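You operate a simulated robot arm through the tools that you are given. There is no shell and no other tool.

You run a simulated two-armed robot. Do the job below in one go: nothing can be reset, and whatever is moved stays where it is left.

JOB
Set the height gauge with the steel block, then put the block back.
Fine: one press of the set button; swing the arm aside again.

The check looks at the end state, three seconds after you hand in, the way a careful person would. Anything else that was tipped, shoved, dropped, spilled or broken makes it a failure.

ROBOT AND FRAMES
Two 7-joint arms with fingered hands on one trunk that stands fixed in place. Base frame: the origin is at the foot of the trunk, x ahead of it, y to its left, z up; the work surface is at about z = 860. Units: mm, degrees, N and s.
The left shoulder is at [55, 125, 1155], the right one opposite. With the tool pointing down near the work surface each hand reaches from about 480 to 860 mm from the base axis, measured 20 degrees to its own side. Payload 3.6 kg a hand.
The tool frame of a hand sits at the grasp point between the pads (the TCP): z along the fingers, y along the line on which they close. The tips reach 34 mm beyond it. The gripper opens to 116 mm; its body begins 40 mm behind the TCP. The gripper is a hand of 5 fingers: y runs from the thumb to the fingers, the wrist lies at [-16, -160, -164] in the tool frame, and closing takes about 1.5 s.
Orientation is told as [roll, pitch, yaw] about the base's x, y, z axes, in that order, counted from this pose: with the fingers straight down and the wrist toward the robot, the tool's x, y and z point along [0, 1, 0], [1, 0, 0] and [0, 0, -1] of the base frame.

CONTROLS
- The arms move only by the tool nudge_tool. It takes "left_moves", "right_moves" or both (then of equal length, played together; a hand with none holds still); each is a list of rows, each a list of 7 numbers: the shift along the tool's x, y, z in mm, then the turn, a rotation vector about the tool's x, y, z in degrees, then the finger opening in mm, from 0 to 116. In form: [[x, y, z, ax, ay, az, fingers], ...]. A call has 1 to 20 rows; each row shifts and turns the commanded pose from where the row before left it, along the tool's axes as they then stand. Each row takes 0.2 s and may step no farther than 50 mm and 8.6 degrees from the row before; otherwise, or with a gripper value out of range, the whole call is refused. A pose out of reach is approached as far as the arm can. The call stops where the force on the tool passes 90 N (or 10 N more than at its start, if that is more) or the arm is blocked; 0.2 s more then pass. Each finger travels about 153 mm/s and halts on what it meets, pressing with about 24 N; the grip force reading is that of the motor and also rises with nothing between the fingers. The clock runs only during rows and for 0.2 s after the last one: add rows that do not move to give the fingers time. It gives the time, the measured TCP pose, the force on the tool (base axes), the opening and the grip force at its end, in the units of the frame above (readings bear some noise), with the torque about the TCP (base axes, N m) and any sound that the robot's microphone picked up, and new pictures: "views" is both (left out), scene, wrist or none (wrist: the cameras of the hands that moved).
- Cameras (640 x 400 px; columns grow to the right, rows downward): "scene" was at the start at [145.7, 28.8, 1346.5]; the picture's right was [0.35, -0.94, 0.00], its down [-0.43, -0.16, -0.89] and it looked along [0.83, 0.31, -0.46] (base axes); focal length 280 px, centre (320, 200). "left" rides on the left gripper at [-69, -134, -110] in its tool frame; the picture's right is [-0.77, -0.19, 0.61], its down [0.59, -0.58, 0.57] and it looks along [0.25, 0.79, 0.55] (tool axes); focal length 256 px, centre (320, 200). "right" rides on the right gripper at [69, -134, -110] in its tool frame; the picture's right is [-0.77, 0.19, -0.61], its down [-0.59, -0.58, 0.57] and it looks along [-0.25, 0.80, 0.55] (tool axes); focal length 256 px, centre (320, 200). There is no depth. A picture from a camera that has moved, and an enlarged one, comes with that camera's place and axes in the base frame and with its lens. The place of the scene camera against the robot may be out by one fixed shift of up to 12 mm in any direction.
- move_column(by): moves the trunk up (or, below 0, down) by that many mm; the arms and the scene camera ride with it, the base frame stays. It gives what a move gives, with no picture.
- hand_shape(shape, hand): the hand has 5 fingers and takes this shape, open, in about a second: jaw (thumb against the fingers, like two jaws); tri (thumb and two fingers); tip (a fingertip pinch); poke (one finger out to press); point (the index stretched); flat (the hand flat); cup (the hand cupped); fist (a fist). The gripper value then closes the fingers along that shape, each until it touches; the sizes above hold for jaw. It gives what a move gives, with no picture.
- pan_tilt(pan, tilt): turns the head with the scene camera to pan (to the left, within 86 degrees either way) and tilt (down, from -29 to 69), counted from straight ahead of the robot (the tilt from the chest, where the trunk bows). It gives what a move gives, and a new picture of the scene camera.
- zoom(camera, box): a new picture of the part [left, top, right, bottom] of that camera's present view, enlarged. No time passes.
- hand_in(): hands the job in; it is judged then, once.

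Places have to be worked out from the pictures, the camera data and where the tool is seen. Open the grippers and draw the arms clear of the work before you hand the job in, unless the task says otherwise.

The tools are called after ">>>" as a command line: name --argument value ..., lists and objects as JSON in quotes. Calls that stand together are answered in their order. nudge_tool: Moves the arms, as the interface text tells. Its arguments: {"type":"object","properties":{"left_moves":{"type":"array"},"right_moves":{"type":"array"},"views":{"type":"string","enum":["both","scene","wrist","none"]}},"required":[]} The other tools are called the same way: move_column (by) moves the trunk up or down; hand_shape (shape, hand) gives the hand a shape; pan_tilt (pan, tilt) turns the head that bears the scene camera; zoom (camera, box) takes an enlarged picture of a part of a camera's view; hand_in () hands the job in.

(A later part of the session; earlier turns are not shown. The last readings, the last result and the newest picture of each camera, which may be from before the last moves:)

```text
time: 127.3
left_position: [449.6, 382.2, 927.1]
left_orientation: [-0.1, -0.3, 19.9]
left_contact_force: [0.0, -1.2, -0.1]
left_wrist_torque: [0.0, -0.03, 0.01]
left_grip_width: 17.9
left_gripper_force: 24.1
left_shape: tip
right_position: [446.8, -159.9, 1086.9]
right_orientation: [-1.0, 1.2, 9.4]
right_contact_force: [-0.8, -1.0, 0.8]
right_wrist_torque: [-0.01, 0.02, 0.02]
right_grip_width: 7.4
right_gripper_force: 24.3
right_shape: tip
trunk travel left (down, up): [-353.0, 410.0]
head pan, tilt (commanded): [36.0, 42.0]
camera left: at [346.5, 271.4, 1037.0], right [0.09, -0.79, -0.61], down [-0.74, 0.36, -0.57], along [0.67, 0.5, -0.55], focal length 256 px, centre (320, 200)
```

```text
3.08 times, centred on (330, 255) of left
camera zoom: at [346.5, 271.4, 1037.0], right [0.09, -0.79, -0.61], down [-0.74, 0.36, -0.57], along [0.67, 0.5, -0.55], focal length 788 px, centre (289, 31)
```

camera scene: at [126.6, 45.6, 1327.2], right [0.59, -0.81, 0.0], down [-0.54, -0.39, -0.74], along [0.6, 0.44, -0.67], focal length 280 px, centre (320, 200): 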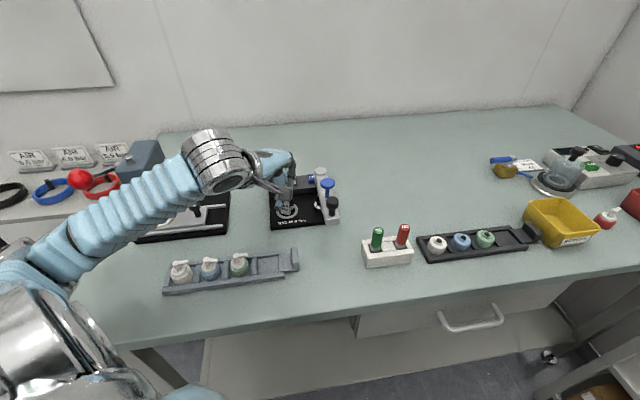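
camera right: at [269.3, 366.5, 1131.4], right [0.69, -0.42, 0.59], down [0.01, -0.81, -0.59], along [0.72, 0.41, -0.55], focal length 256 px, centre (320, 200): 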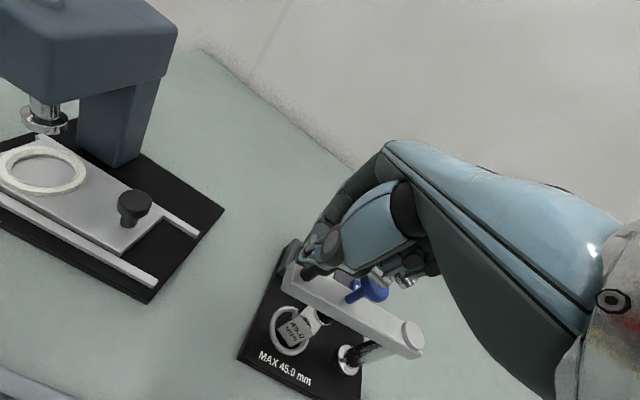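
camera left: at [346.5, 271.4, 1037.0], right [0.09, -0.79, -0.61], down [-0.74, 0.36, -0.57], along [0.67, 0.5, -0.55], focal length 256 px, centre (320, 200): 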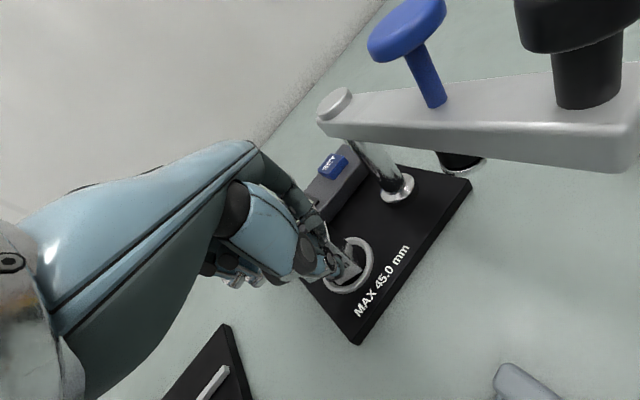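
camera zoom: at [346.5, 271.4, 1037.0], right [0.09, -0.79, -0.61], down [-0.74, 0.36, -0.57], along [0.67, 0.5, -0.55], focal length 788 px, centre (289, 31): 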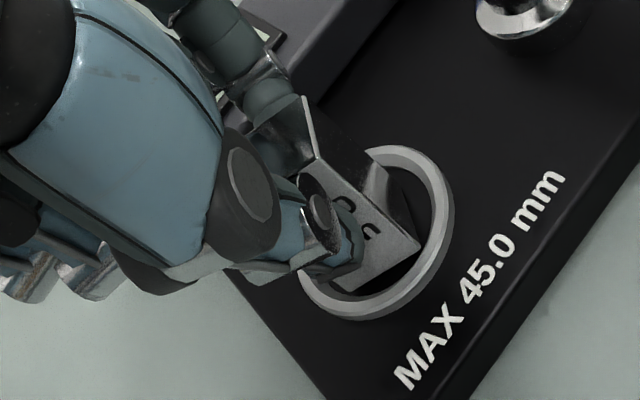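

The block is gripped (24 N). I lift it straight out of the ring, slowly at first.

>>> nudge_tool --left_moves '[[0, 0, -4, 0, 0, 0, 10], [0, 0, -8, 0, 0, 0, 10], [0, 0, -15, 0, 0, 0, 10], [0, 0, -25, 0, 0, 0, 10], [0, 0, -30, 0, 0, 0, 10], [0, 0, -30, 0, 0, 0, 10], [0, 0, 0, 0, 0, 0, 10]]' --views "both"

>>> zoom --camera "left" --box '[250, 190, 410, 320]'

```text
time: 128.9
left_position: [451.0, 382.0, 1039.8]
left_orientation: [-0.1, -0.3, 20.0]
left_contact_force: [-0.5, -1.0, -2.1]
left_wrist_torque: [-0.03, -0.01, 0.01]
left_grip_width: 17.9
left_gripper_force: 24.0
left_shape: tip
right_position: [447.4, -159.0, 1088.3]
right_orientation: [-1.0, 1.2, 9.4]
right_contact_force: [-0.5, 0.0, 1.1]
right_wrist_torque: [0.01, -0.01, 0.0]
right_grip_width: 7.6
right_gripper_force: 23.6
right_shape: tip
trunk travel left (down, up): [-353.0, 410.0]
head pan, tilt (commanded): [36.0, 42.0]
camera scene: at [126.8, 45.9, 1327.1], right [0.59, -0.81, 0.0], down [-0.54, -0.39, -0.74], along [0.6, 0.44, -0.67], focal length 280 px, centre (320, 200)
camera left: at [347.9, 272.0, 1148.7], right [0.09, -0.79, -0.61], down [-0.74, 0.36, -0.57], along [0.67, 0.5, -0.55], focal length 256 px, centre (320, 200)
```

scene: 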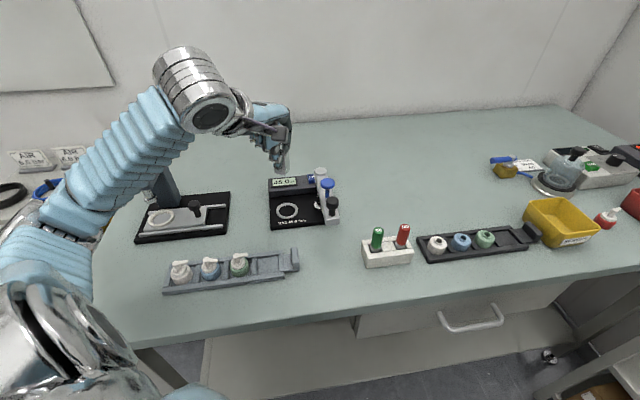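
left: 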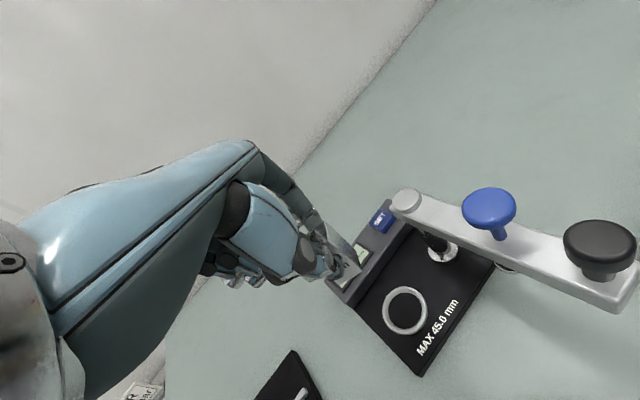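

```text
3.08 times, centred on (330, 255) of left
camera zoom: at [347.9, 272.0, 1148.7], right [0.09, -0.79, -0.61], down [-0.74, 0.36, -0.57], along [0.67, 0.5, -0.55], focal length 788 px, centre (289, 31)
```

zoom: 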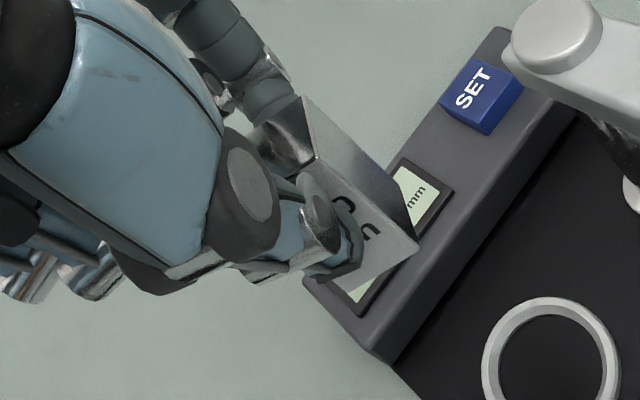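

>>> zoom --camera "left" --box '[310, 220, 370, 300]'

```text
5.00 times, centred on (340, 260) of left
camera zoom: at [347.9, 272.0, 1148.7], right [0.09, -0.79, -0.61], down [-0.74, 0.36, -0.57], along [0.67, 0.5, -0.55], focal length 1280 px, centre (220, -100)
```

zoom: 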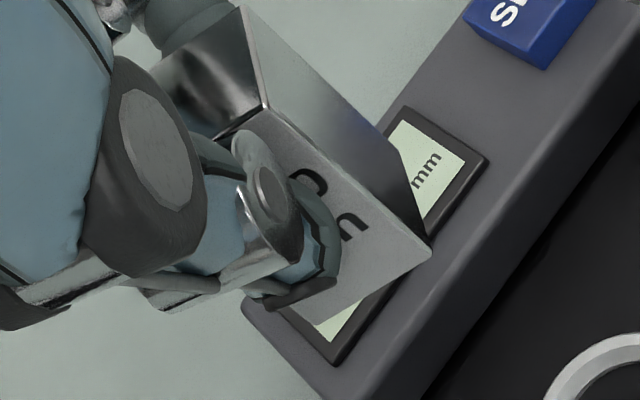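

The block is held square in the grip, its centre at about (1.6, 2.9) mm in the tool frame. I raise the column by 150 mm so the forearm will pass well above the gauge knobs; the right arm stays out right as counterweight.

>>> move_column --by 75

>>> pan_tilt --pan 36 --tilt 44

>>> move_column --by 75

>>> pan_tilt --pan 34 --tilt 46

```text
time: 130.1
left_position: [449.9, 381.1, 1113.8]
left_orientation: [-0.2, -0.2, 20.0]
left_contact_force: [0.3, -0.6, -2.1]
left_wrist_torque: [-0.01, 0.01, -0.03]
left_grip_width: 18.0
left_gripper_force: 24.3
left_shape: tip
right_position: [447.2, -158.8, 1162.2]
right_orientation: [-0.9, 1.3, 9.4]
right_contact_force: [0.2, 0.3, -0.1]
right_wrist_torque: [-0.01, 0.02, -0.01]
right_grip_width: 7.6
right_gripper_force: 24.1
right_shape: tip
trunk travel left (down, up): [-428.0, 335.0]
head pan, tilt (commanded): [36.0, 42.0]
```

```text
time: 130.7
left_position: [450.6, 381.1, 1113.5]
left_orientation: [0.0, -0.3, 20.0]
left_contact_force: [-0.3, -0.3, -3.1]
left_wrist_torque: [0.06, 0.01, -0.05]
left_grip_width: 17.9
left_gripper_force: 23.9
left_shape: tip
right_position: [447.6, -159.4, 1162.3]
right_orientation: [-1.0, 1.1, 9.4]
right_contact_force: [0.6, -0.5, -0.3]
right_wrist_torque: [0.01, -0.03, -0.01]
right_grip_width: 7.3
right_gripper_force: 24.2
right_shape: tip
trunk travel left (down, up): [-428.0, 335.0]
head pan, tilt (commanded): [36.0, 44.0]
camera scene: at [105.0, 44.9, 1400.1], right [0.59, -0.81, 0.0], down [-0.56, -0.41, -0.72], along [0.58, 0.42, -0.69], focal length 280 px, centre (320, 200)
```

scene: 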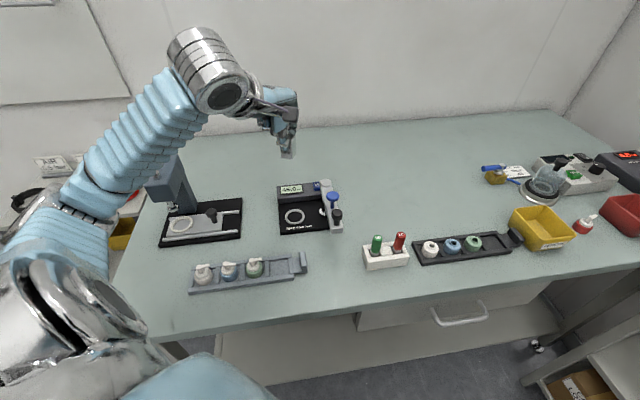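

```text
time: 131.8
left_position: [449.8, 381.8, 1188.6]
left_orientation: [-0.1, -0.1, 20.0]
left_contact_force: [0.1, 0.8, -1.5]
left_wrist_torque: [0.01, 0.0, -0.01]
left_grip_width: 18.0
left_gripper_force: 24.1
left_shape: tip
right_position: [447.0, -159.6, 1237.5]
right_orientation: [-0.9, 1.3, 9.4]
right_contact_force: [0.2, -0.2, -0.4]
right_wrist_torque: [-0.02, 0.02, 0.01]
right_grip_width: 7.3
right_gripper_force: 23.9
right_shape: tip
trunk travel left (down, up): [-503.0, 260.0]
head pan, tilt (commanded): [36.0, 44.0]
```

```text
time: 132.4
left_position: [450.6, 380.9, 1190.0]
left_orientation: [-0.1, -0.3, 19.9]
left_contact_force: [0.3, -0.1, -1.1]
left_wrist_torque: [-0.03, -0.01, -0.02]
left_grip_width: 17.5
left_gripper_force: 23.7
left_shape: tip
right_position: [446.2, -159.2, 1238.3]
right_orientation: [-1.0, 1.1, 9.4]
right_contact_force: [-0.9, 0.0, 0.6]
right_wrist_torque: [-0.05, 0.0, 0.0]
right_grip_width: 7.0
right_gripper_force: 24.3
right_shape: tip
trunk travel left (down, up): [-503.0, 260.0]
head pan, tilt (commanded): [34.0, 46.0]
camera scene: at [91.9, 41.6, 1472.8], right [0.56, -0.83, 0.0], down [-0.6, -0.4, -0.69], along [0.58, 0.39, -0.72], focal length 280 px, centre (320, 200)
```

scene: 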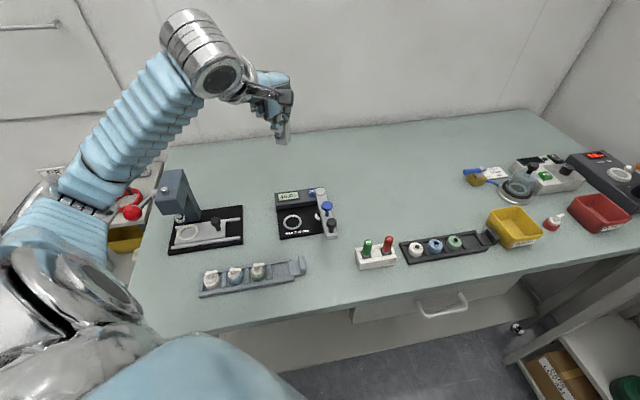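

Stable at +153 mm. I rotate the hand back to yaw 45° and carry the block over to hover above its home spot at (603, 343).

>>> nudge_tool --left_moves '[[0, 0, 0, 0, 0, -8.4, 10], [0, 0, 0, 0, 0, -8.4, 10], [0, 0, 0, 0, 0, -8.2, 10], [-27.4, 15.6, 0, 0, 0, 0, 10], [-27.4, 15.6, 0, 0, 0, 0, 10], [-27.4, 15.6, 0, 0, 0, 0, 10], [-27.4, 15.6, 0, 0, 0, 0, 10], [-27.3, 15.5, 0, 0, 0, 0, 10], [0, 0, 0, 0, 0, 0, 10], [0, 0, 25, 0, 0, 0, 10], [0, 0, 25, 0, 0, 0, 10], [0, 0, 25, 0, 0, 0, 10], [0, 0, 25, 0, 0, 0, 10], [0, 0, 0, 0, 0, 0, 10], [0, 0, 0, 0, 0, 0, 10]]' --views "both"

>>> zoom --camera "left" --box '[260, 200, 460, 360]'

>>> zoom --camera "scene" --box '[230, 110, 390, 250]'

```text
time: 135.6
left_position: [604.4, 339.9, 1088.6]
left_orientation: [-0.2, -0.3, 45.0]
left_contact_force: [-0.2, -0.4, -2.7]
left_wrist_torque: [0.0, -0.03, -0.03]
left_grip_width: 18.2
left_gripper_force: 23.5
left_shape: tip
right_position: [447.0, -160.9, 1237.5]
right_orientation: [-0.9, 1.2, 9.4]
right_contact_force: [0.3, -0.2, -0.4]
right_wrist_torque: [0.0, 0.0, 0.02]
right_grip_width: 7.4
right_gripper_force: 24.1
right_shape: tip
trunk travel left (down, up): [-503.0, 260.0]
head pan, tilt (commanded): [34.0, 46.0]
camera scene: at [92.1, 41.4, 1472.8], right [0.56, -0.83, 0.0], down [-0.6, -0.4, -0.69], along [0.58, 0.39, -0.72], focal length 280 px, centre (320, 200)
camera left: at [557.7, 197.1, 1199.8], right [0.41, -0.68, -0.61], down [-0.82, 0.01, -0.57], along [0.39, 0.74, -0.55], focal length 256 px, centre (320, 200)
```

scene: 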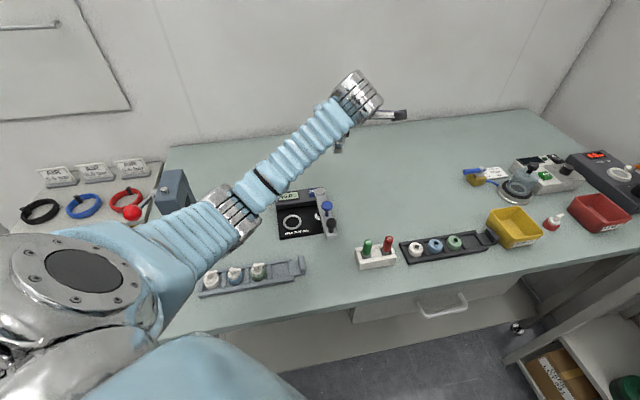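
left: 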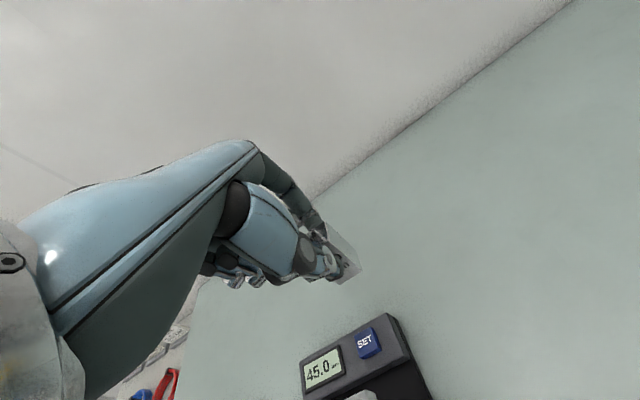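

```text
2.50 times, centred on (360, 280) of left
camera zoom: at [557.7, 197.1, 1199.8], right [0.41, -0.68, -0.61], down [-0.82, 0.01, -0.57], along [0.39, 0.74, -0.55], focal length 640 px, centre (220, 0)
```

zoom: 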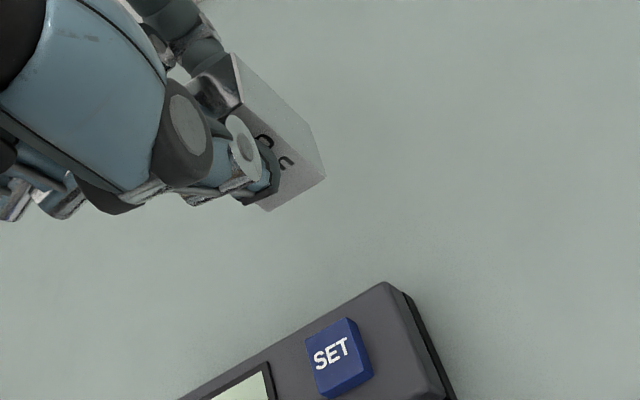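

```text
2.86 times, centred on (310, 180) of scene
camera zoom: at [92.1, 41.4, 1472.8], right [0.56, -0.83, 0.0], down [-0.6, -0.4, -0.69], along [0.58, 0.39, -0.72], focal length 800 px, centre (349, 257)
```

zoom: 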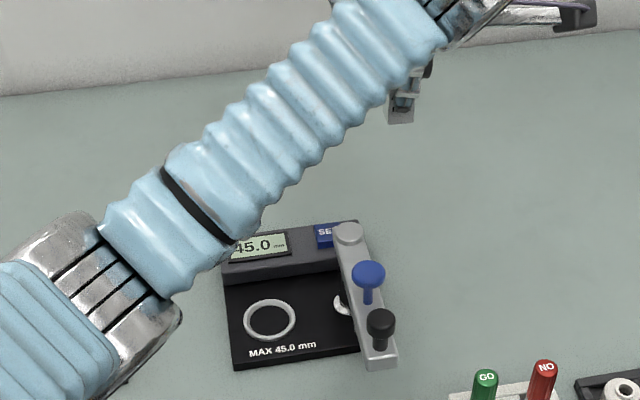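

Hovering correctly; gauge shows 45.0 and hasn't moved. I fine-adjust and descend to z≈938 (block ~20 mm above the table).

>>> nudge_tool --left_moves '[[0.8, -1.8, 0, 0, 0, 0, 10], [0, 0, 30, 0, 0, 0, 10], [0, 0, 30, 0, 0, 0, 10], [0, 0, 30, 0, 0, 0, 10], [0, 0, 30, 0, 0, 0, 10], [0, 0, 30, 0, 0, 0, 10], [0, 0, 0, 0, 0, 0, 10], [0, 0, 0, 0, 0, 0, 10]]' --views "both"

>>> zoom --camera "left" --box '[230, 190, 410, 330]'

>>> zoom --camera "scene" --box '[230, 130, 390, 260]'

```text
time: 137.4
left_position: [600.8, 336.8, 939.8]
left_orientation: [-0.2, -0.2, 45.0]
left_contact_force: [0.1, -0.6, -1.9]
left_wrist_torque: [-0.03, -0.02, -0.02]
left_grip_width: 17.7
left_gripper_force: 24.0
left_shape: tip
right_position: [448.4, -159.3, 1237.1]
right_orientation: [-0.9, 1.3, 9.4]
right_contact_force: [0.4, 0.6, 0.3]
right_wrist_torque: [0.02, 0.01, 0.01]
right_grip_width: 7.4
right_gripper_force: 24.3
right_shape: tip
trunk travel left (down, up): [-503.0, 260.0]
head pan, tilt (commanded): [34.0, 46.0]
camera scene: at [92.1, 41.3, 1472.8], right [0.56, -0.83, 0.0], down [-0.6, -0.4, -0.69], along [0.58, 0.39, -0.72], focal length 280 px, centre (320, 200)
camera left: at [554.0, 194.5, 1049.2], right [0.41, -0.68, -0.61], down [-0.82, 0.01, -0.57], along [0.39, 0.74, -0.55], focal length 256 px, centre (320, 200)
```

scene: 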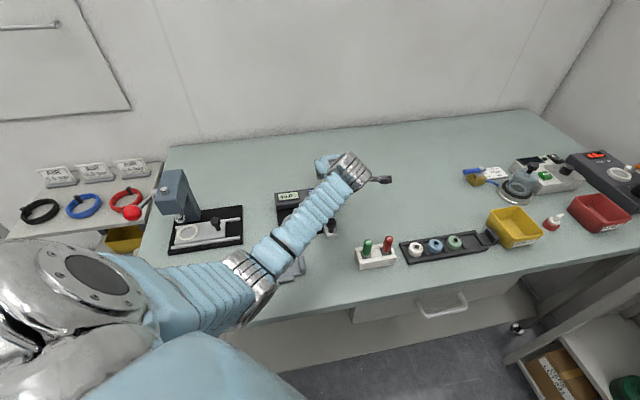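
left: 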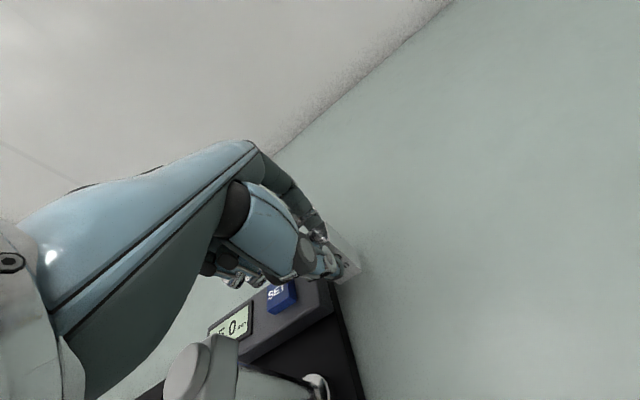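

```text
2.86 times, centred on (320, 260) of left
camera zoom: at [554.0, 194.5, 1049.2], right [0.41, -0.68, -0.61], down [-0.82, 0.01, -0.57], along [0.39, 0.74, -0.55], focal length 731 px, centre (320, 29)
```

zoom: 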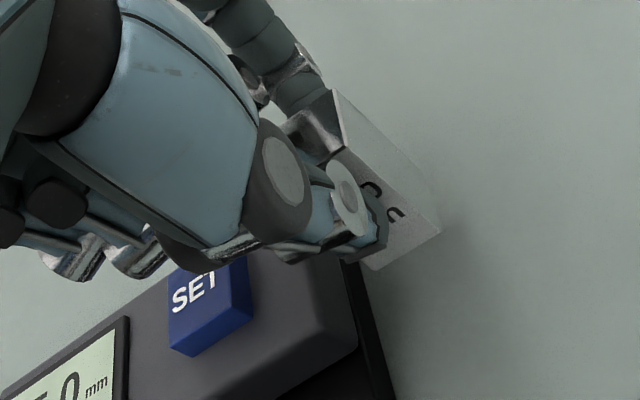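

```text
3.08 times, centred on (310, 195) of scene
camera zoom: at [92.1, 41.3, 1472.8], right [0.56, -0.83, 0.0], down [-0.6, -0.4, -0.69], along [0.58, 0.39, -0.72], focal length 862 px, centre (351, 215)
```

zoom: 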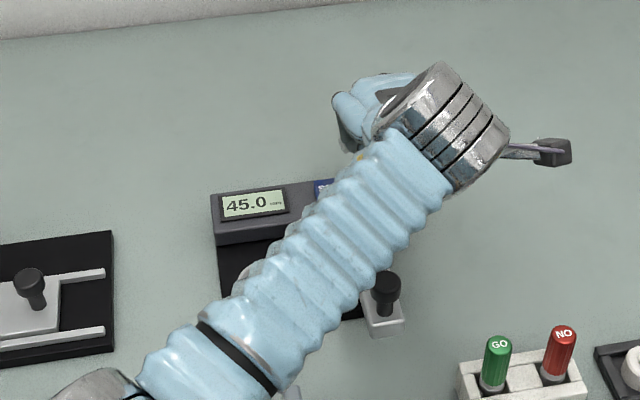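

I need +2.8 mm along tool y to match the home spot; then I lower to ~2 mm above the table.

>>> nudge_tool --left_moves '[[0.3, 2.8, 0, 0, 0, 0, 10], [0, 0, 10, 0, 0, 0, 10], [0, 0, 8, 0, 0, 0, 10], [0, 0, 0, 0, 0, 0, 10], [0, 0, 0, 0, 0, 0, 10]]' --views "wrist"

>>> zoom --camera "left" --box '[230, 190, 410, 330]'

```text
time: 138.6
left_position: [602.7, 339.6, 922.1]
left_orientation: [-0.2, -0.2, 45.0]
left_contact_force: [-0.2, 0.2, -2.2]
left_wrist_torque: [0.01, -0.01, 0.0]
left_grip_width: 17.9
left_gripper_force: 24.0
left_shape: tip
right_position: [447.0, -159.8, 1238.9]
right_orientation: [-0.8, 1.2, 9.4]
right_contact_force: [1.2, -0.2, 0.3]
right_wrist_torque: [0.01, 0.0, 0.01]
right_grip_width: 7.4
right_gripper_force: 24.3
right_shape: tip
trunk travel left (down, up): [-503.0, 260.0]
head pan, tilt (commanded): [34.0, 46.0]
camera left: at [556.2, 197.8, 1032.1], right [0.41, -0.68, -0.61], down [-0.82, 0.01, -0.57], along [0.39, 0.74, -0.55], focal length 256 px, centre (320, 200)
```

left: 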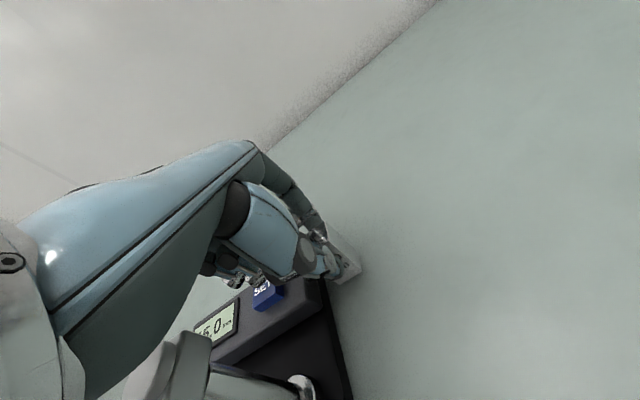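

```text
2.86 times, centred on (320, 260) of left
camera zoom: at [556.2, 197.8, 1032.1], right [0.41, -0.68, -0.61], down [-0.82, 0.01, -0.57], along [0.39, 0.74, -0.55], focal length 731 px, centre (320, 29)
```

zoom: 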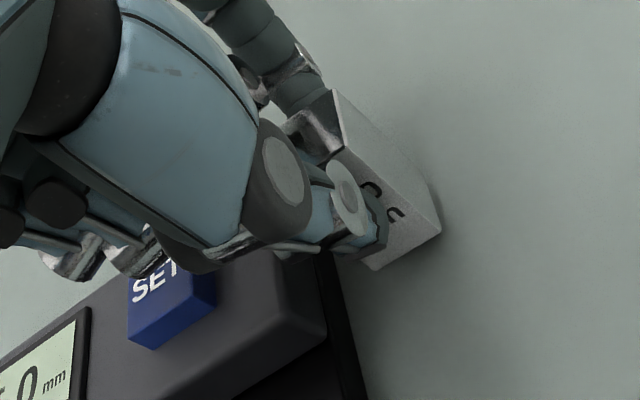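

TCP is at the target (602.7, 339.6). I lower in 1 mm steps watching for touchdown.

>>> nudge_tool --left_moves '[[0, 0, 1.5, 0, 0, 0, 10], [0, 0, 1.5, 0, 0, 0, 10], [0, 0, 0, 0, 0, 0, 10]]' --views "none"

>>> nudge_tool --left_moves '[[0, 0, 1, 0, 0, 0, 10], [0, 0, 0, 0, 0, 0, 10]]' --views "none"

```text
time: 139.4
left_position: [603.3, 342.2, 920.5]
left_orientation: [-0.1, -0.2, 44.9]
left_contact_force: [0.1, 0.0, -1.2]
left_wrist_torque: [-0.01, 0.01, 0.01]
left_grip_width: 17.8
left_gripper_force: 23.8
left_shape: tip
right_position: [447.4, -159.7, 1237.4]
right_orientation: [-0.9, 1.2, 9.5]
right_contact_force: [0.7, -0.1, 0.1]
right_wrist_torque: [0.0, 0.0, -0.02]
right_grip_width: 7.4
right_gripper_force: 23.3
right_shape: tip
trunk travel left (down, up): [-503.0, 260.0]
head pan, tilt (commanded): [34.0, 46.0]
```

```text
time: 140.0
left_position: [604.4, 342.6, 918.9]
left_orientation: [-0.2, -0.1, 45.0]
left_contact_force: [0.0, -0.8, -2.3]
left_wrist_torque: [-0.02, -0.02, 0.0]
left_grip_width: 17.8
left_gripper_force: 24.4
left_shape: tip
right_position: [446.5, -159.4, 1237.6]
right_orientation: [-0.8, 1.2, 9.4]
right_contact_force: [-0.8, 1.0, 0.5]
right_wrist_torque: [0.02, -0.02, 0.02]
right_grip_width: 7.5
right_gripper_force: 23.9
right_shape: tip
trunk travel left (down, up): [-503.0, 260.0]
head pan, tilt (commanded): [34.0, 46.0]
```

The hand has settled ~3 mm beyond the target in tool y (measurement lag). Still hanging free, so I correct by (−0.7, −3) mm and let it settle.

>>> nudge_tool --left_moves '[[0, 0, -1.5, 0, 0, 0, 10], [-0.7, -3, 0, 0, 0, 0, 10], [0, 0, 0, 0, 0, 0, 10], [0, 0, 0, 0, 0, 0, 10], [0, 0, 0, 0, 0, 0, 10]]' --views "none"

>>> nudge_tool --left_moves '[[0, 0, 0, 0, 0, 0, 10], [0, 0, 0, 0, 0, 0, 10]]' --views "wrist"

>>> zoom --camera "left" --box '[270, 210, 390, 320]'

```text
time: 141.2
left_position: [602.0, 338.5, 918.7]
left_orientation: [-0.2, -0.2, 44.9]
left_contact_force: [0.1, 0.6, -1.7]
left_wrist_torque: [0.02, 0.01, 0.06]
left_grip_width: 17.8
left_gripper_force: 23.9
left_shape: tip
right_position: [447.0, -159.8, 1237.1]
right_orientation: [-0.9, 1.2, 9.4]
right_contact_force: [0.1, 0.1, -0.1]
right_wrist_torque: [0.01, -0.01, 0.02]
right_grip_width: 7.3
right_gripper_force: 23.4
right_shape: tip
trunk travel left (down, up): [-503.0, 260.0]
head pan, tilt (commanded): [34.0, 46.0]
```

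```text
time: 141.8
left_position: [602.2, 338.8, 920.5]
left_orientation: [-0.2, -0.2, 45.0]
left_contact_force: [-0.3, -0.3, -1.8]
left_wrist_torque: [-0.01, 0.02, 0.0]
left_grip_width: 17.7
left_gripper_force: 24.0
left_shape: tip
right_position: [446.7, -160.3, 1235.9]
right_orientation: [-0.9, 1.1, 9.5]
right_contact_force: [-0.7, 0.6, -0.2]
right_wrist_torque: [0.02, 0.0, 0.01]
right_grip_width: 7.3
right_gripper_force: 24.6
right_shape: tip
trunk travel left (down, up): [-503.0, 260.0]
head pan, tilt (commanded): [34.0, 46.0]
camera left: at [555.3, 195.6, 1029.8], right [0.41, -0.68, -0.61], down [-0.82, 0.01, -0.57], along [0.39, 0.74, -0.55], focal length 256 px, centre (320, 200)
```

left: 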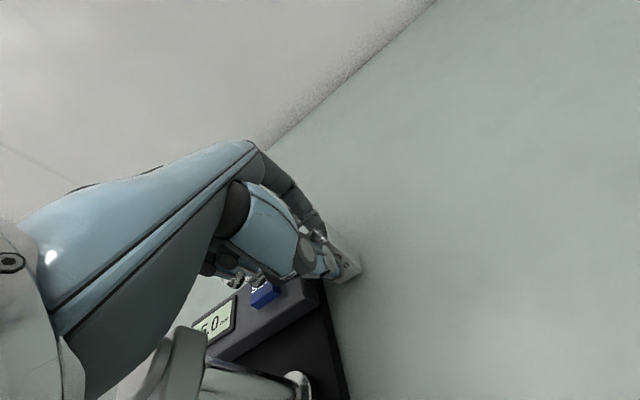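

```text
3.64 times, centred on (330, 265) of left
camera zoom: at [555.3, 195.6, 1029.8], right [0.41, -0.68, -0.61], down [-0.82, 0.01, -0.57], along [0.39, 0.74, -0.55], focal length 931 px, centre (284, -36)
```

zoom: 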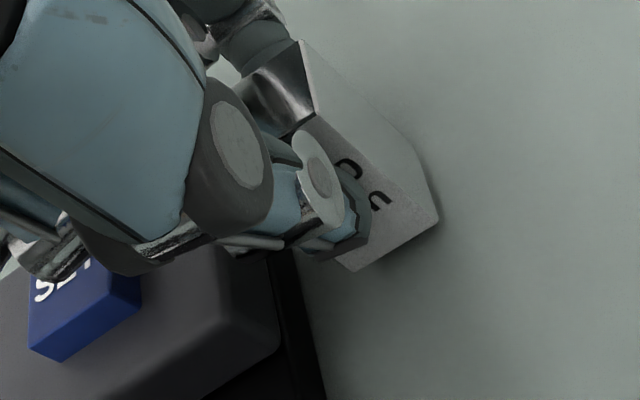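

By the picture the block's front-bottom edge is ~2–3 mm short of the original spot, so I split the difference with +2 mm in tool y and lower to touchdown.

>>> nudge_tool --left_moves '[[0.2, 2, 0, 0, 0, 0, 10], [0, 0, 0, 0, 0, 0, 10], [0, 0, 1, 0, 0, 0, 10], [0, 0, 1, 0, 0, 0, 10], [0, 0, 0, 0, 0, 0, 10]]' --views "none"

>>> nudge_tool --left_moves '[[0, 0, 1, 0, 0, 0, 10], [0, 0, 0, 0, 0, 0, 10]]' --views "none"

```text
time: 143.0
left_position: [602.8, 341.1, 918.2]
left_orientation: [-0.2, -0.2, 45.1]
left_contact_force: [0.1, -0.5, -2.5]
left_wrist_torque: [-0.01, 0.0, 0.02]
left_grip_width: 17.8
left_gripper_force: 24.4
left_shape: tip
right_position: [446.5, -160.4, 1238.2]
right_orientation: [-0.9, 1.2, 9.4]
right_contact_force: [-0.1, -0.1, 0.0]
right_wrist_torque: [-0.03, 0.02, 0.0]
right_grip_width: 7.0
right_gripper_force: 24.0
right_shape: tip
trunk travel left (down, up): [-503.0, 260.0]
head pan, tilt (commanded): [34.0, 46.0]
```

```text
time: 143.6
left_position: [603.8, 340.7, 917.2]
left_orientation: [-0.2, -0.1, 45.0]
left_contact_force: [-0.1, -0.3, -1.7]
left_wrist_torque: [-0.02, -0.03, -0.01]
left_grip_width: 17.9
left_gripper_force: 23.8
left_shape: tip
right_position: [446.9, -157.9, 1237.5]
right_orientation: [-1.0, 1.2, 9.5]
right_contact_force: [0.4, 0.5, -0.3]
right_wrist_torque: [0.03, -0.01, 0.03]
right_grip_width: 7.4
right_gripper_force: 24.2
right_shape: tip
trunk travel left (down, up): [-503.0, 260.0]
head pan, tilt (commanded): [34.0, 46.0]
```

>>> nudge_tool --left_moves '[[0, 0, 1, 0, 0, 0, 10], [0, 0, 0, 0, 0, 0, 10]]' --views "none"

```text
time: 144.2
left_position: [604.3, 338.9, 915.5]
left_orientation: [-0.2, -0.1, 45.0]
left_contact_force: [-0.3, 0.2, -2.0]
left_wrist_torque: [-0.02, 0.02, 0.02]
left_grip_width: 17.8
left_gripper_force: 23.6
left_shape: tip
right_position: [446.1, -159.3, 1238.7]
right_orientation: [-0.9, 1.3, 9.3]
right_contact_force: [1.2, -0.5, 0.0]
right_wrist_torque: [0.0, -0.01, -0.02]
right_grip_width: 7.5
right_gripper_force: 24.0
right_shape: tip
trunk travel left (down, up): [-503.0, 260.0]
head pan, tilt (commanded): [34.0, 46.0]
```

No touchdown yet at z≈915.5; I check the picture (including the fingers near SET) before going further.

>>> zoom --camera "left" --box '[270, 210, 390, 320]'

>>> zoom --camera "left" --box '[190, 230, 310, 340]'

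```text
3.64 times, centred on (330, 265) of left
camera zoom: at [556.7, 196.3, 1025.4], right [0.41, -0.68, -0.61], down [-0.82, 0.01, -0.57], along [0.39, 0.74, -0.55], focal length 931 px, centre (284, -36)
```

zoom: 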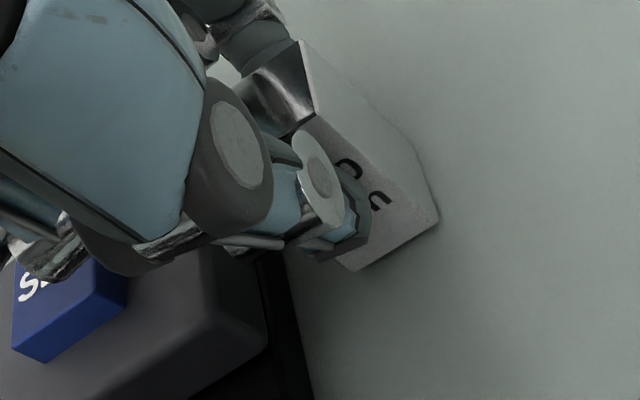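

```text
3.64 times, centred on (250, 285) of left
camera zoom: at [556.7, 196.3, 1025.4], right [0.41, -0.68, -0.61], down [-0.82, 0.01, -0.57], along [0.39, 0.74, -0.55], focal length 931 px, centre (574, -109)
```

zoom: 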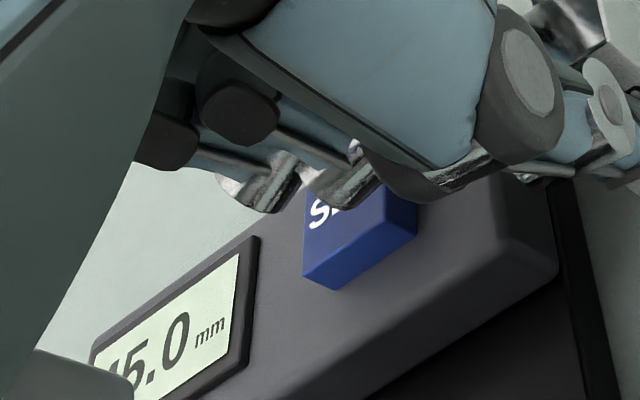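

The curled fingers are still >14 mm above SET. I continue in 1 mm steps.

>>> nudge_tool --left_moves '[[0, 0, 1, 0, 0, 0, 10], [0, 0, 0, 0, 0, 0, 10]]' --views "none"

>>> nudge_tool --left_moves '[[0, 0, 0, 0, 0, 0, 10], [0, 0, 0, 0, 0, 0, 10]]' --views "none"

```text
time: 144.8
left_position: [604.3, 338.6, 916.4]
left_orientation: [-0.2, -0.2, 45.0]
left_contact_force: [-0.4, 0.1, -2.5]
left_wrist_torque: [-0.02, -0.01, -0.01]
left_grip_width: 17.8
left_gripper_force: 23.9
left_shape: tip
right_position: [447.0, -160.9, 1237.2]
right_orientation: [-1.0, 1.2, 9.4]
right_contact_force: [-0.2, 0.3, 0.6]
right_wrist_torque: [-0.02, -0.04, 0.01]
right_grip_width: 7.2
right_gripper_force: 24.3
right_shape: tip
trunk travel left (down, up): [-503.0, 260.0]
head pan, tilt (commanded): [34.0, 46.0]
```

```text
time: 145.4
left_position: [604.3, 339.0, 916.5]
left_orientation: [-0.2, -0.2, 45.0]
left_contact_force: [-0.3, -0.7, -0.9]
left_wrist_torque: [-0.01, 0.0, 0.01]
left_grip_width: 17.7
left_gripper_force: 24.2
left_shape: tip
right_position: [446.8, -159.0, 1237.7]
right_orientation: [-0.9, 1.2, 9.4]
right_contact_force: [0.4, 0.2, -0.3]
right_wrist_torque: [0.0, -0.01, -0.02]
right_grip_width: 7.2
right_gripper_force: 24.2
right_shape: tip
trunk travel left (down, up): [-503.0, 260.0]
head pan, tilt (commanded): [34.0, 46.0]
```

>>> nudge_tool --left_moves '[[0, 0, 1, 0, 0, 0, 10], [0, 0, 0, 0, 0, 0, 10], [0, 0, 0, 0, 0, 0, 10]]' --views "none"

>>> nudge_tool --left_moves '[[0, 0, 0.7, 0, 0, 0, 10], [0, 0, 0, 0, 0, 0, 10], [0, 0, 0, 0, 0, 0, 10]]' --views "none"

```text
time: 146.2
left_position: [603.2, 340.2, 914.9]
left_orientation: [-0.2, -0.3, 45.0]
left_contact_force: [-1.2, 0.0, 2.3]
left_wrist_torque: [-0.03, -0.04, 0.0]
left_grip_width: 18.1
left_gripper_force: 24.6
left_shape: tip
right_position: [445.2, -160.5, 1237.6]
right_orientation: [-0.9, 1.3, 9.5]
right_contact_force: [-0.5, 0.1, 0.0]
right_wrist_torque: [0.0, 0.03, 0.02]
right_grip_width: 7.4
right_gripper_force: 23.8
right_shape: tip
trunk travel left (down, up): [-503.0, 260.0]
head pan, tilt (commanded): [34.0, 46.0]
```

```text
time: 147.0
left_position: [603.7, 338.8, 913.8]
left_orientation: [-0.2, -0.2, 45.0]
left_contact_force: [0.7, -0.9, 5.1]
left_wrist_torque: [0.05, -0.03, 0.0]
left_grip_width: 18.4
left_gripper_force: 24.0
left_shape: tip
right_position: [446.6, -159.6, 1237.3]
right_orientation: [-0.9, 1.2, 9.4]
right_contact_force: [0.5, 0.5, 0.1]
right_wrist_torque: [0.0, -0.01, 0.0]
right_grip_width: 7.1
right_gripper_force: 24.3
right_shape: tip
trunk travel left (down, up): [-503.0, 260.0]
head pan, tilt (commanded): [34.0, 46.0]
```

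Touchdown: ~5 N, centred under the TCP, no click from SET. I relieve slightly and open the fingers gently to 44 mm.

>>> nudge_tool --left_moves '[[0, 0, -0.7, 0, 0, 0, 10], [0, 0, 0, 0, 0, 0, 20], [0, 0, 0, 0, 0, 0, 26], [0, 0, 0, 0, 0, 0, 32], [0, 0, 0, 0, 0, 0, 38], [0, 0, 0, 0, 0, 0, 44], [0, 0, 0, 0, 0, 0, 44], [0, 0, 0, 0, 0, 0, 44]]' --views "wrist"

>>> zoom --camera "left" --box '[250, 200, 400, 320]'

```text
time: 148.8
left_position: [604.4, 341.5, 914.1]
left_orientation: [-0.2, -0.2, 45.1]
left_contact_force: [-0.2, -0.6, 0.7]
left_wrist_torque: [0.02, 0.04, 0.02]
left_grip_width: 42.7
left_gripper_force: 0.0
left_shape: tip
right_position: [447.2, -160.9, 1238.1]
right_orientation: [-1.0, 1.2, 9.5]
right_contact_force: [-0.5, 0.2, 0.9]
right_wrist_torque: [-0.01, -0.01, -0.03]
right_grip_width: 7.3
right_gripper_force: 23.7
right_shape: tip
trunk travel left (down, up): [-503.0, 260.0]
head pan, tilt (commanded): [34.0, 46.0]
camera left: at [556.9, 197.1, 1023.9], right [0.41, -0.68, -0.61], down [-0.82, 0.01, -0.57], along [0.39, 0.74, -0.55], focal length 256 px, centre (320, 200)
```

left: 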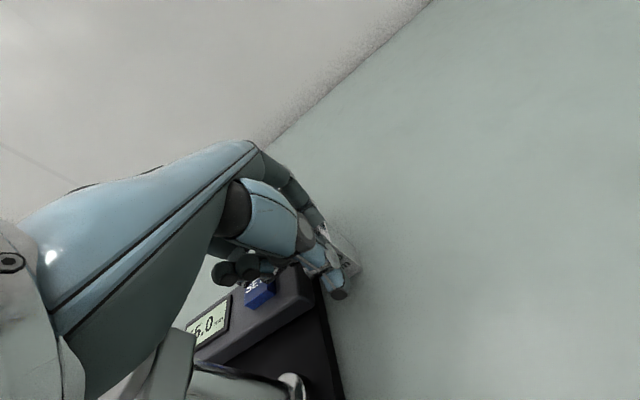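

```text
3.33 times, centred on (325, 260) of left
camera zoom: at [556.9, 197.1, 1023.9], right [0.41, -0.68, -0.61], down [-0.82, 0.01, -0.57], along [0.39, 0.74, -0.55], focal length 853 px, centre (303, 0)
```

zoom: 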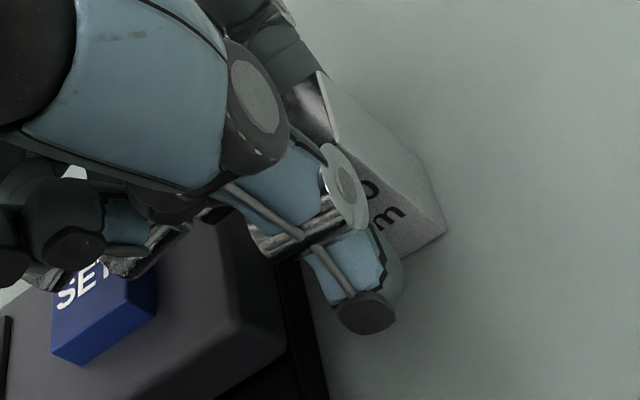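

Released; the block stands on its spot. I lift straight up carefully.

>>> nudge_tool --left_moves '[[0, 0, -6, 0, 0, 0, 46], [0, 0, -10, 0, 0, 0, 48], [0, 0, -20, 0, 0, 0, 50], [0, 0, -30, 0, 0, 0, 50], [0, 0, -40, 0, 0, 0, 50], [0, 0, -40, 0, 0, 0, 50], [0, 0, -30, 0, 0, 0, 50], [0, 0, 0, 0, 0, 0, 50]]' --views "both"

>>> zoom --camera "left" --box '[280, 250, 480, 400]'

>>> zoom --camera "scene" --box '[250, 150, 370, 250]'

```text
time: 150.6
left_position: [601.6, 340.2, 1090.0]
left_orientation: [-0.1, -0.2, 45.0]
left_contact_force: [-0.1, -0.7, 0.5]
left_wrist_torque: [0.0, 0.01, 0.0]
left_grip_width: 48.9
left_gripper_force: 0.1
left_shape: tip
right_position: [446.4, -160.3, 1237.6]
right_orientation: [-0.9, 1.2, 9.4]
right_contact_force: [0.2, 0.8, -0.1]
right_wrist_torque: [-0.02, 0.01, 0.0]
right_grip_width: 7.6
right_gripper_force: 24.0
right_shape: tip
trunk travel left (down, up): [-503.0, 260.0]
head pan, tilt (commanded): [34.0, 46.0]
camera scene: at [91.9, 41.3, 1472.8], right [0.56, -0.83, 0.0], down [-0.6, -0.4, -0.69], along [0.58, 0.39, -0.72], focal length 280 px, centre (320, 200)
camera left: at [555.7, 197.8, 1199.3], right [0.41, -0.68, -0.61], down [-0.82, 0.01, -0.57], along [0.39, 0.74, -0.55], focal length 256 px, centre (320, 200)
```

scene: 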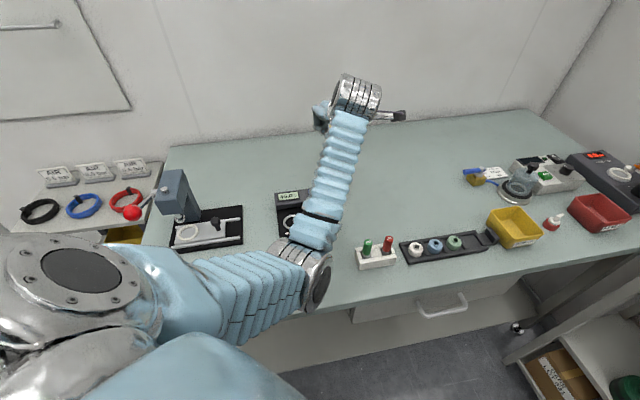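
left: 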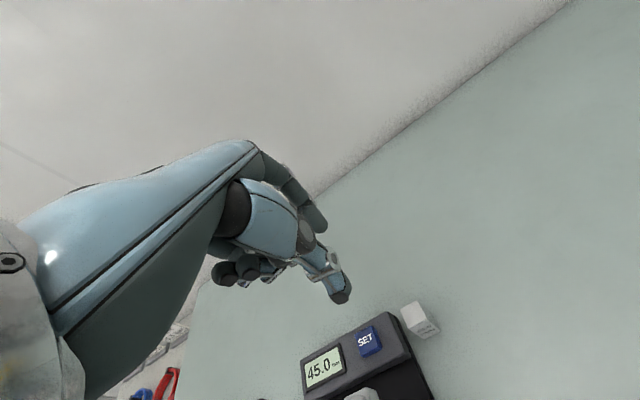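

```text
2.67 times, centred on (380, 325) of left
camera zoom: at [555.7, 197.8, 1199.3], right [0.41, -0.68, -0.61], down [-0.82, 0.01, -0.57], along [0.39, 0.74, -0.55], focal length 683 px, centre (160, -133)
```

zoom: 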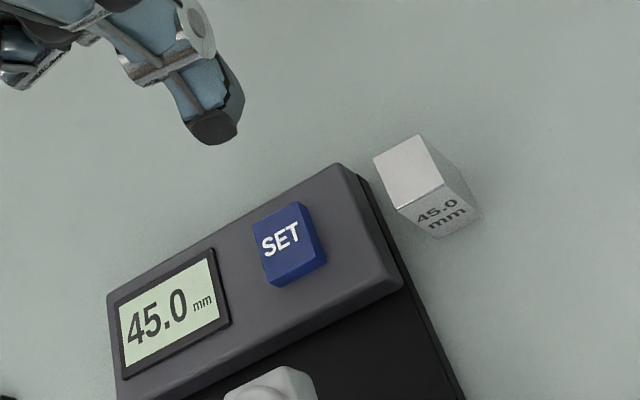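

```text
4.00 times, centred on (310, 200) of scene
camera zoom: at [91.9, 41.3, 1472.8], right [0.56, -0.83, 0.0], down [-0.6, -0.4, -0.69], along [0.58, 0.39, -0.72], focal length 1121 px, centre (360, 200)
```

zoom: 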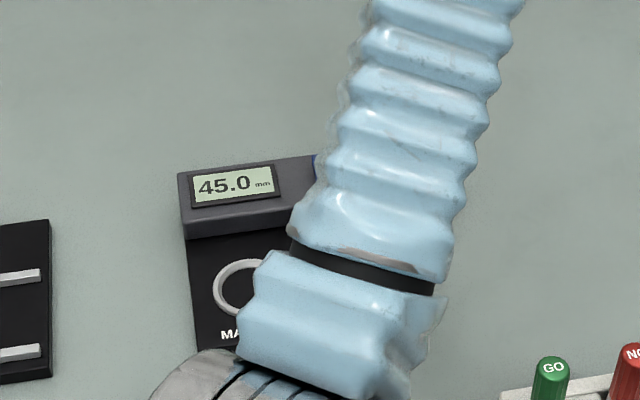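

The block is back on its spot (within ~3 mm, same orientation) and the display reads 45.0. I raise the left hand high and then draw it back to the left, away from the gauge.

>>> nudge_tool --left_moves '[[0, 0, -35, 0, 0, 0, 50], [0, 0, -35, 0, 0, 0, 50], [0, 0, -35, 0, 0, 0, 50], [0, 0, -35, 0, 0, 0, 50], [0, 0, 0, 0, 0, 0, 50], [25, -14, 0, 0, 0, 0, 60], [25, -14, 0, 0, 0, 0, 60], [25, -14, 0, 0, 0, 0, 60], [25, -14, 0, 0, 0, 0, 60], [25, -14, 0, 0, 0, 0, 60], [0, 0, 0, 0, 0, 0, 60]]' --views "both"

```text
time: 153.0
left_position: [463.6, 378.6, 1229.9]
left_orientation: [-0.3, -0.2, 45.0]
left_contact_force: [0.7, -0.8, -0.8]
left_wrist_torque: [0.02, -0.01, -0.01]
left_grip_width: 59.4
left_gripper_force: 0.1
left_shape: tip
right_position: [446.1, -161.4, 1237.0]
right_orientation: [-0.9, 1.1, 9.4]
right_contact_force: [-0.5, -0.6, 0.2]
right_wrist_torque: [0.0, -0.02, -0.02]
right_grip_width: 7.6
right_gripper_force: 23.7
right_shape: tip
trunk travel left (down, up): [-503.0, 260.0]
head pan, tilt (commanded): [34.0, 46.0]
camera scene: at [92.2, 41.3, 1472.8], right [0.56, -0.83, 0.0], down [-0.6, -0.4, -0.69], along [0.58, 0.39, -0.72], focal length 280 px, centre (320, 200)
camera left: at [416.5, 235.8, 1338.7], right [0.41, -0.68, -0.61], down [-0.82, 0.01, -0.57], along [0.39, 0.74, -0.55], focal length 256 px, centre (320, 200)
```

scene: 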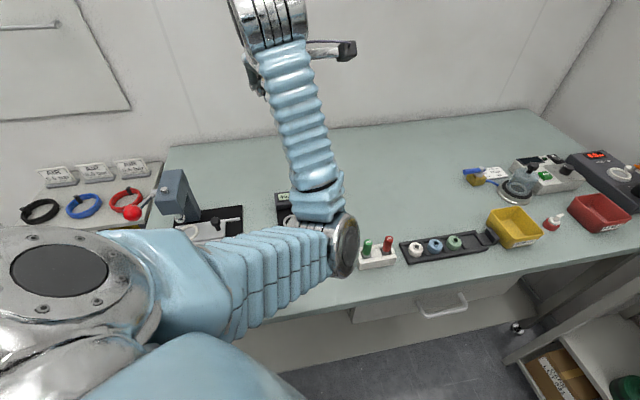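
left: 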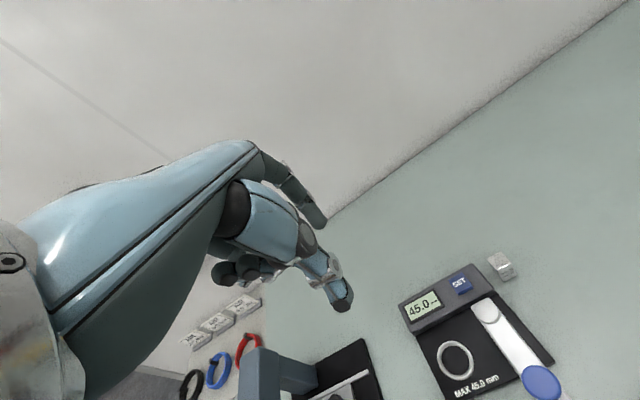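

All clear above the gauge. I rotate the left hand gently back to yaw 0 here.

>>> nudge_tool --left_moves '[[0, 0, 0, 0, 0, 5.6, 60], [0, 0, 0, 0, 0, 5.6, 60], [0, 0, 0, 0, 0, 5.6, 60], [0, 0, 0, 0, 0, 5.6, 60], [0, 0, 0, 0, 0, 5.6, 60], [0, 0, 0, 0, 0, 5.6, 60], [0, 0, 0, 0, 0, 5.6, 60], [0, 0, 0, 0, 0, 5.8, 60], [0, 0, 0, 0, 0, 0, 60], [0, 0, 0, 0, 0, 0, 60]]' --views "both"

>>> zoom --camera "left" --box '[400, 200, 640, 400]'

>>> zoom --camera "scene" --box '[250, 150, 370, 250]'

```text
time: 155.2
left_position: [463.5, 377.3, 1229.3]
left_orientation: [0.0, -0.3, 0.0]
left_contact_force: [-0.5, 0.3, -0.2]
left_wrist_torque: [0.01, -0.01, -0.02]
left_grip_width: 59.5
left_gripper_force: 0.1
left_shape: tip
right_position: [447.0, -159.1, 1237.6]
right_orientation: [-0.9, 1.3, 9.3]
right_contact_force: [0.3, 0.0, 0.6]
right_wrist_torque: [-0.03, -0.01, 0.03]
right_grip_width: 7.5
right_gripper_force: 24.3
right_shape: tip
trunk travel left (down, up): [-503.0, 260.0]
head pan, tilt (commanded): [34.0, 46.0]
camera scene: at [91.8, 41.3, 1472.9], right [0.56, -0.83, 0.0], down [-0.6, -0.4, -0.69], along [0.58, 0.39, -0.72], focal length 280 px, centre (320, 200)
camera left: at [328.3, 309.8, 1339.0], right [-0.18, -0.77, -0.61], down [-0.57, 0.59, -0.57], along [0.8, 0.25, -0.55], focal length 256 px, centre (320, 200)
```

scene: 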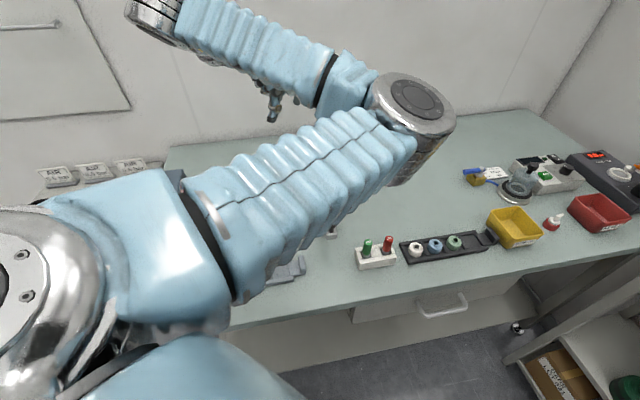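
left: 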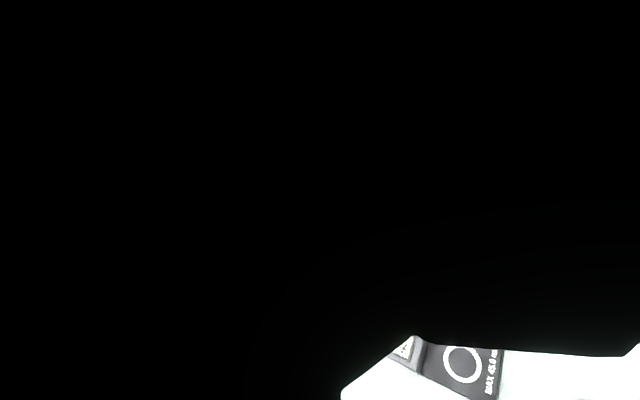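

```text
2.00 times, centred on (520, 300) of left
camera zoom: at [328.3, 309.8, 1339.0], right [-0.18, -0.77, -0.61], down [-0.57, 0.59, -0.57], along [0.8, 0.25, -0.55], focal length 512 px, centre (-80, 0)
```

zoom: 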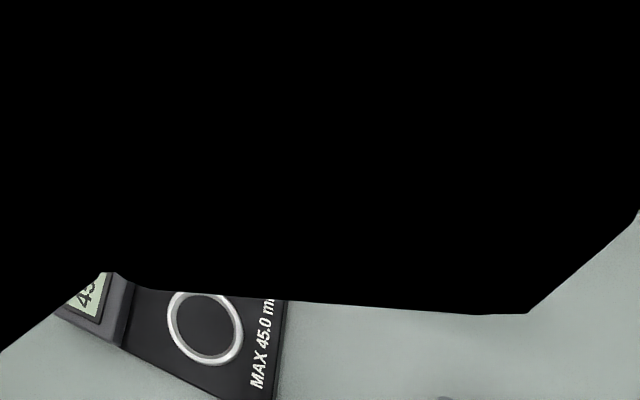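

```text
4.00 times, centred on (310, 200) of scene
camera zoom: at [91.8, 41.3, 1472.9], right [0.56, -0.83, 0.0], down [-0.6, -0.4, -0.69], along [0.58, 0.39, -0.72], focal length 1121 px, centre (360, 200)
```

zoom: 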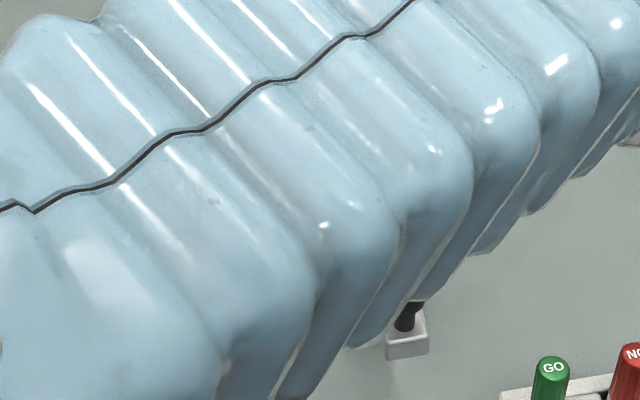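

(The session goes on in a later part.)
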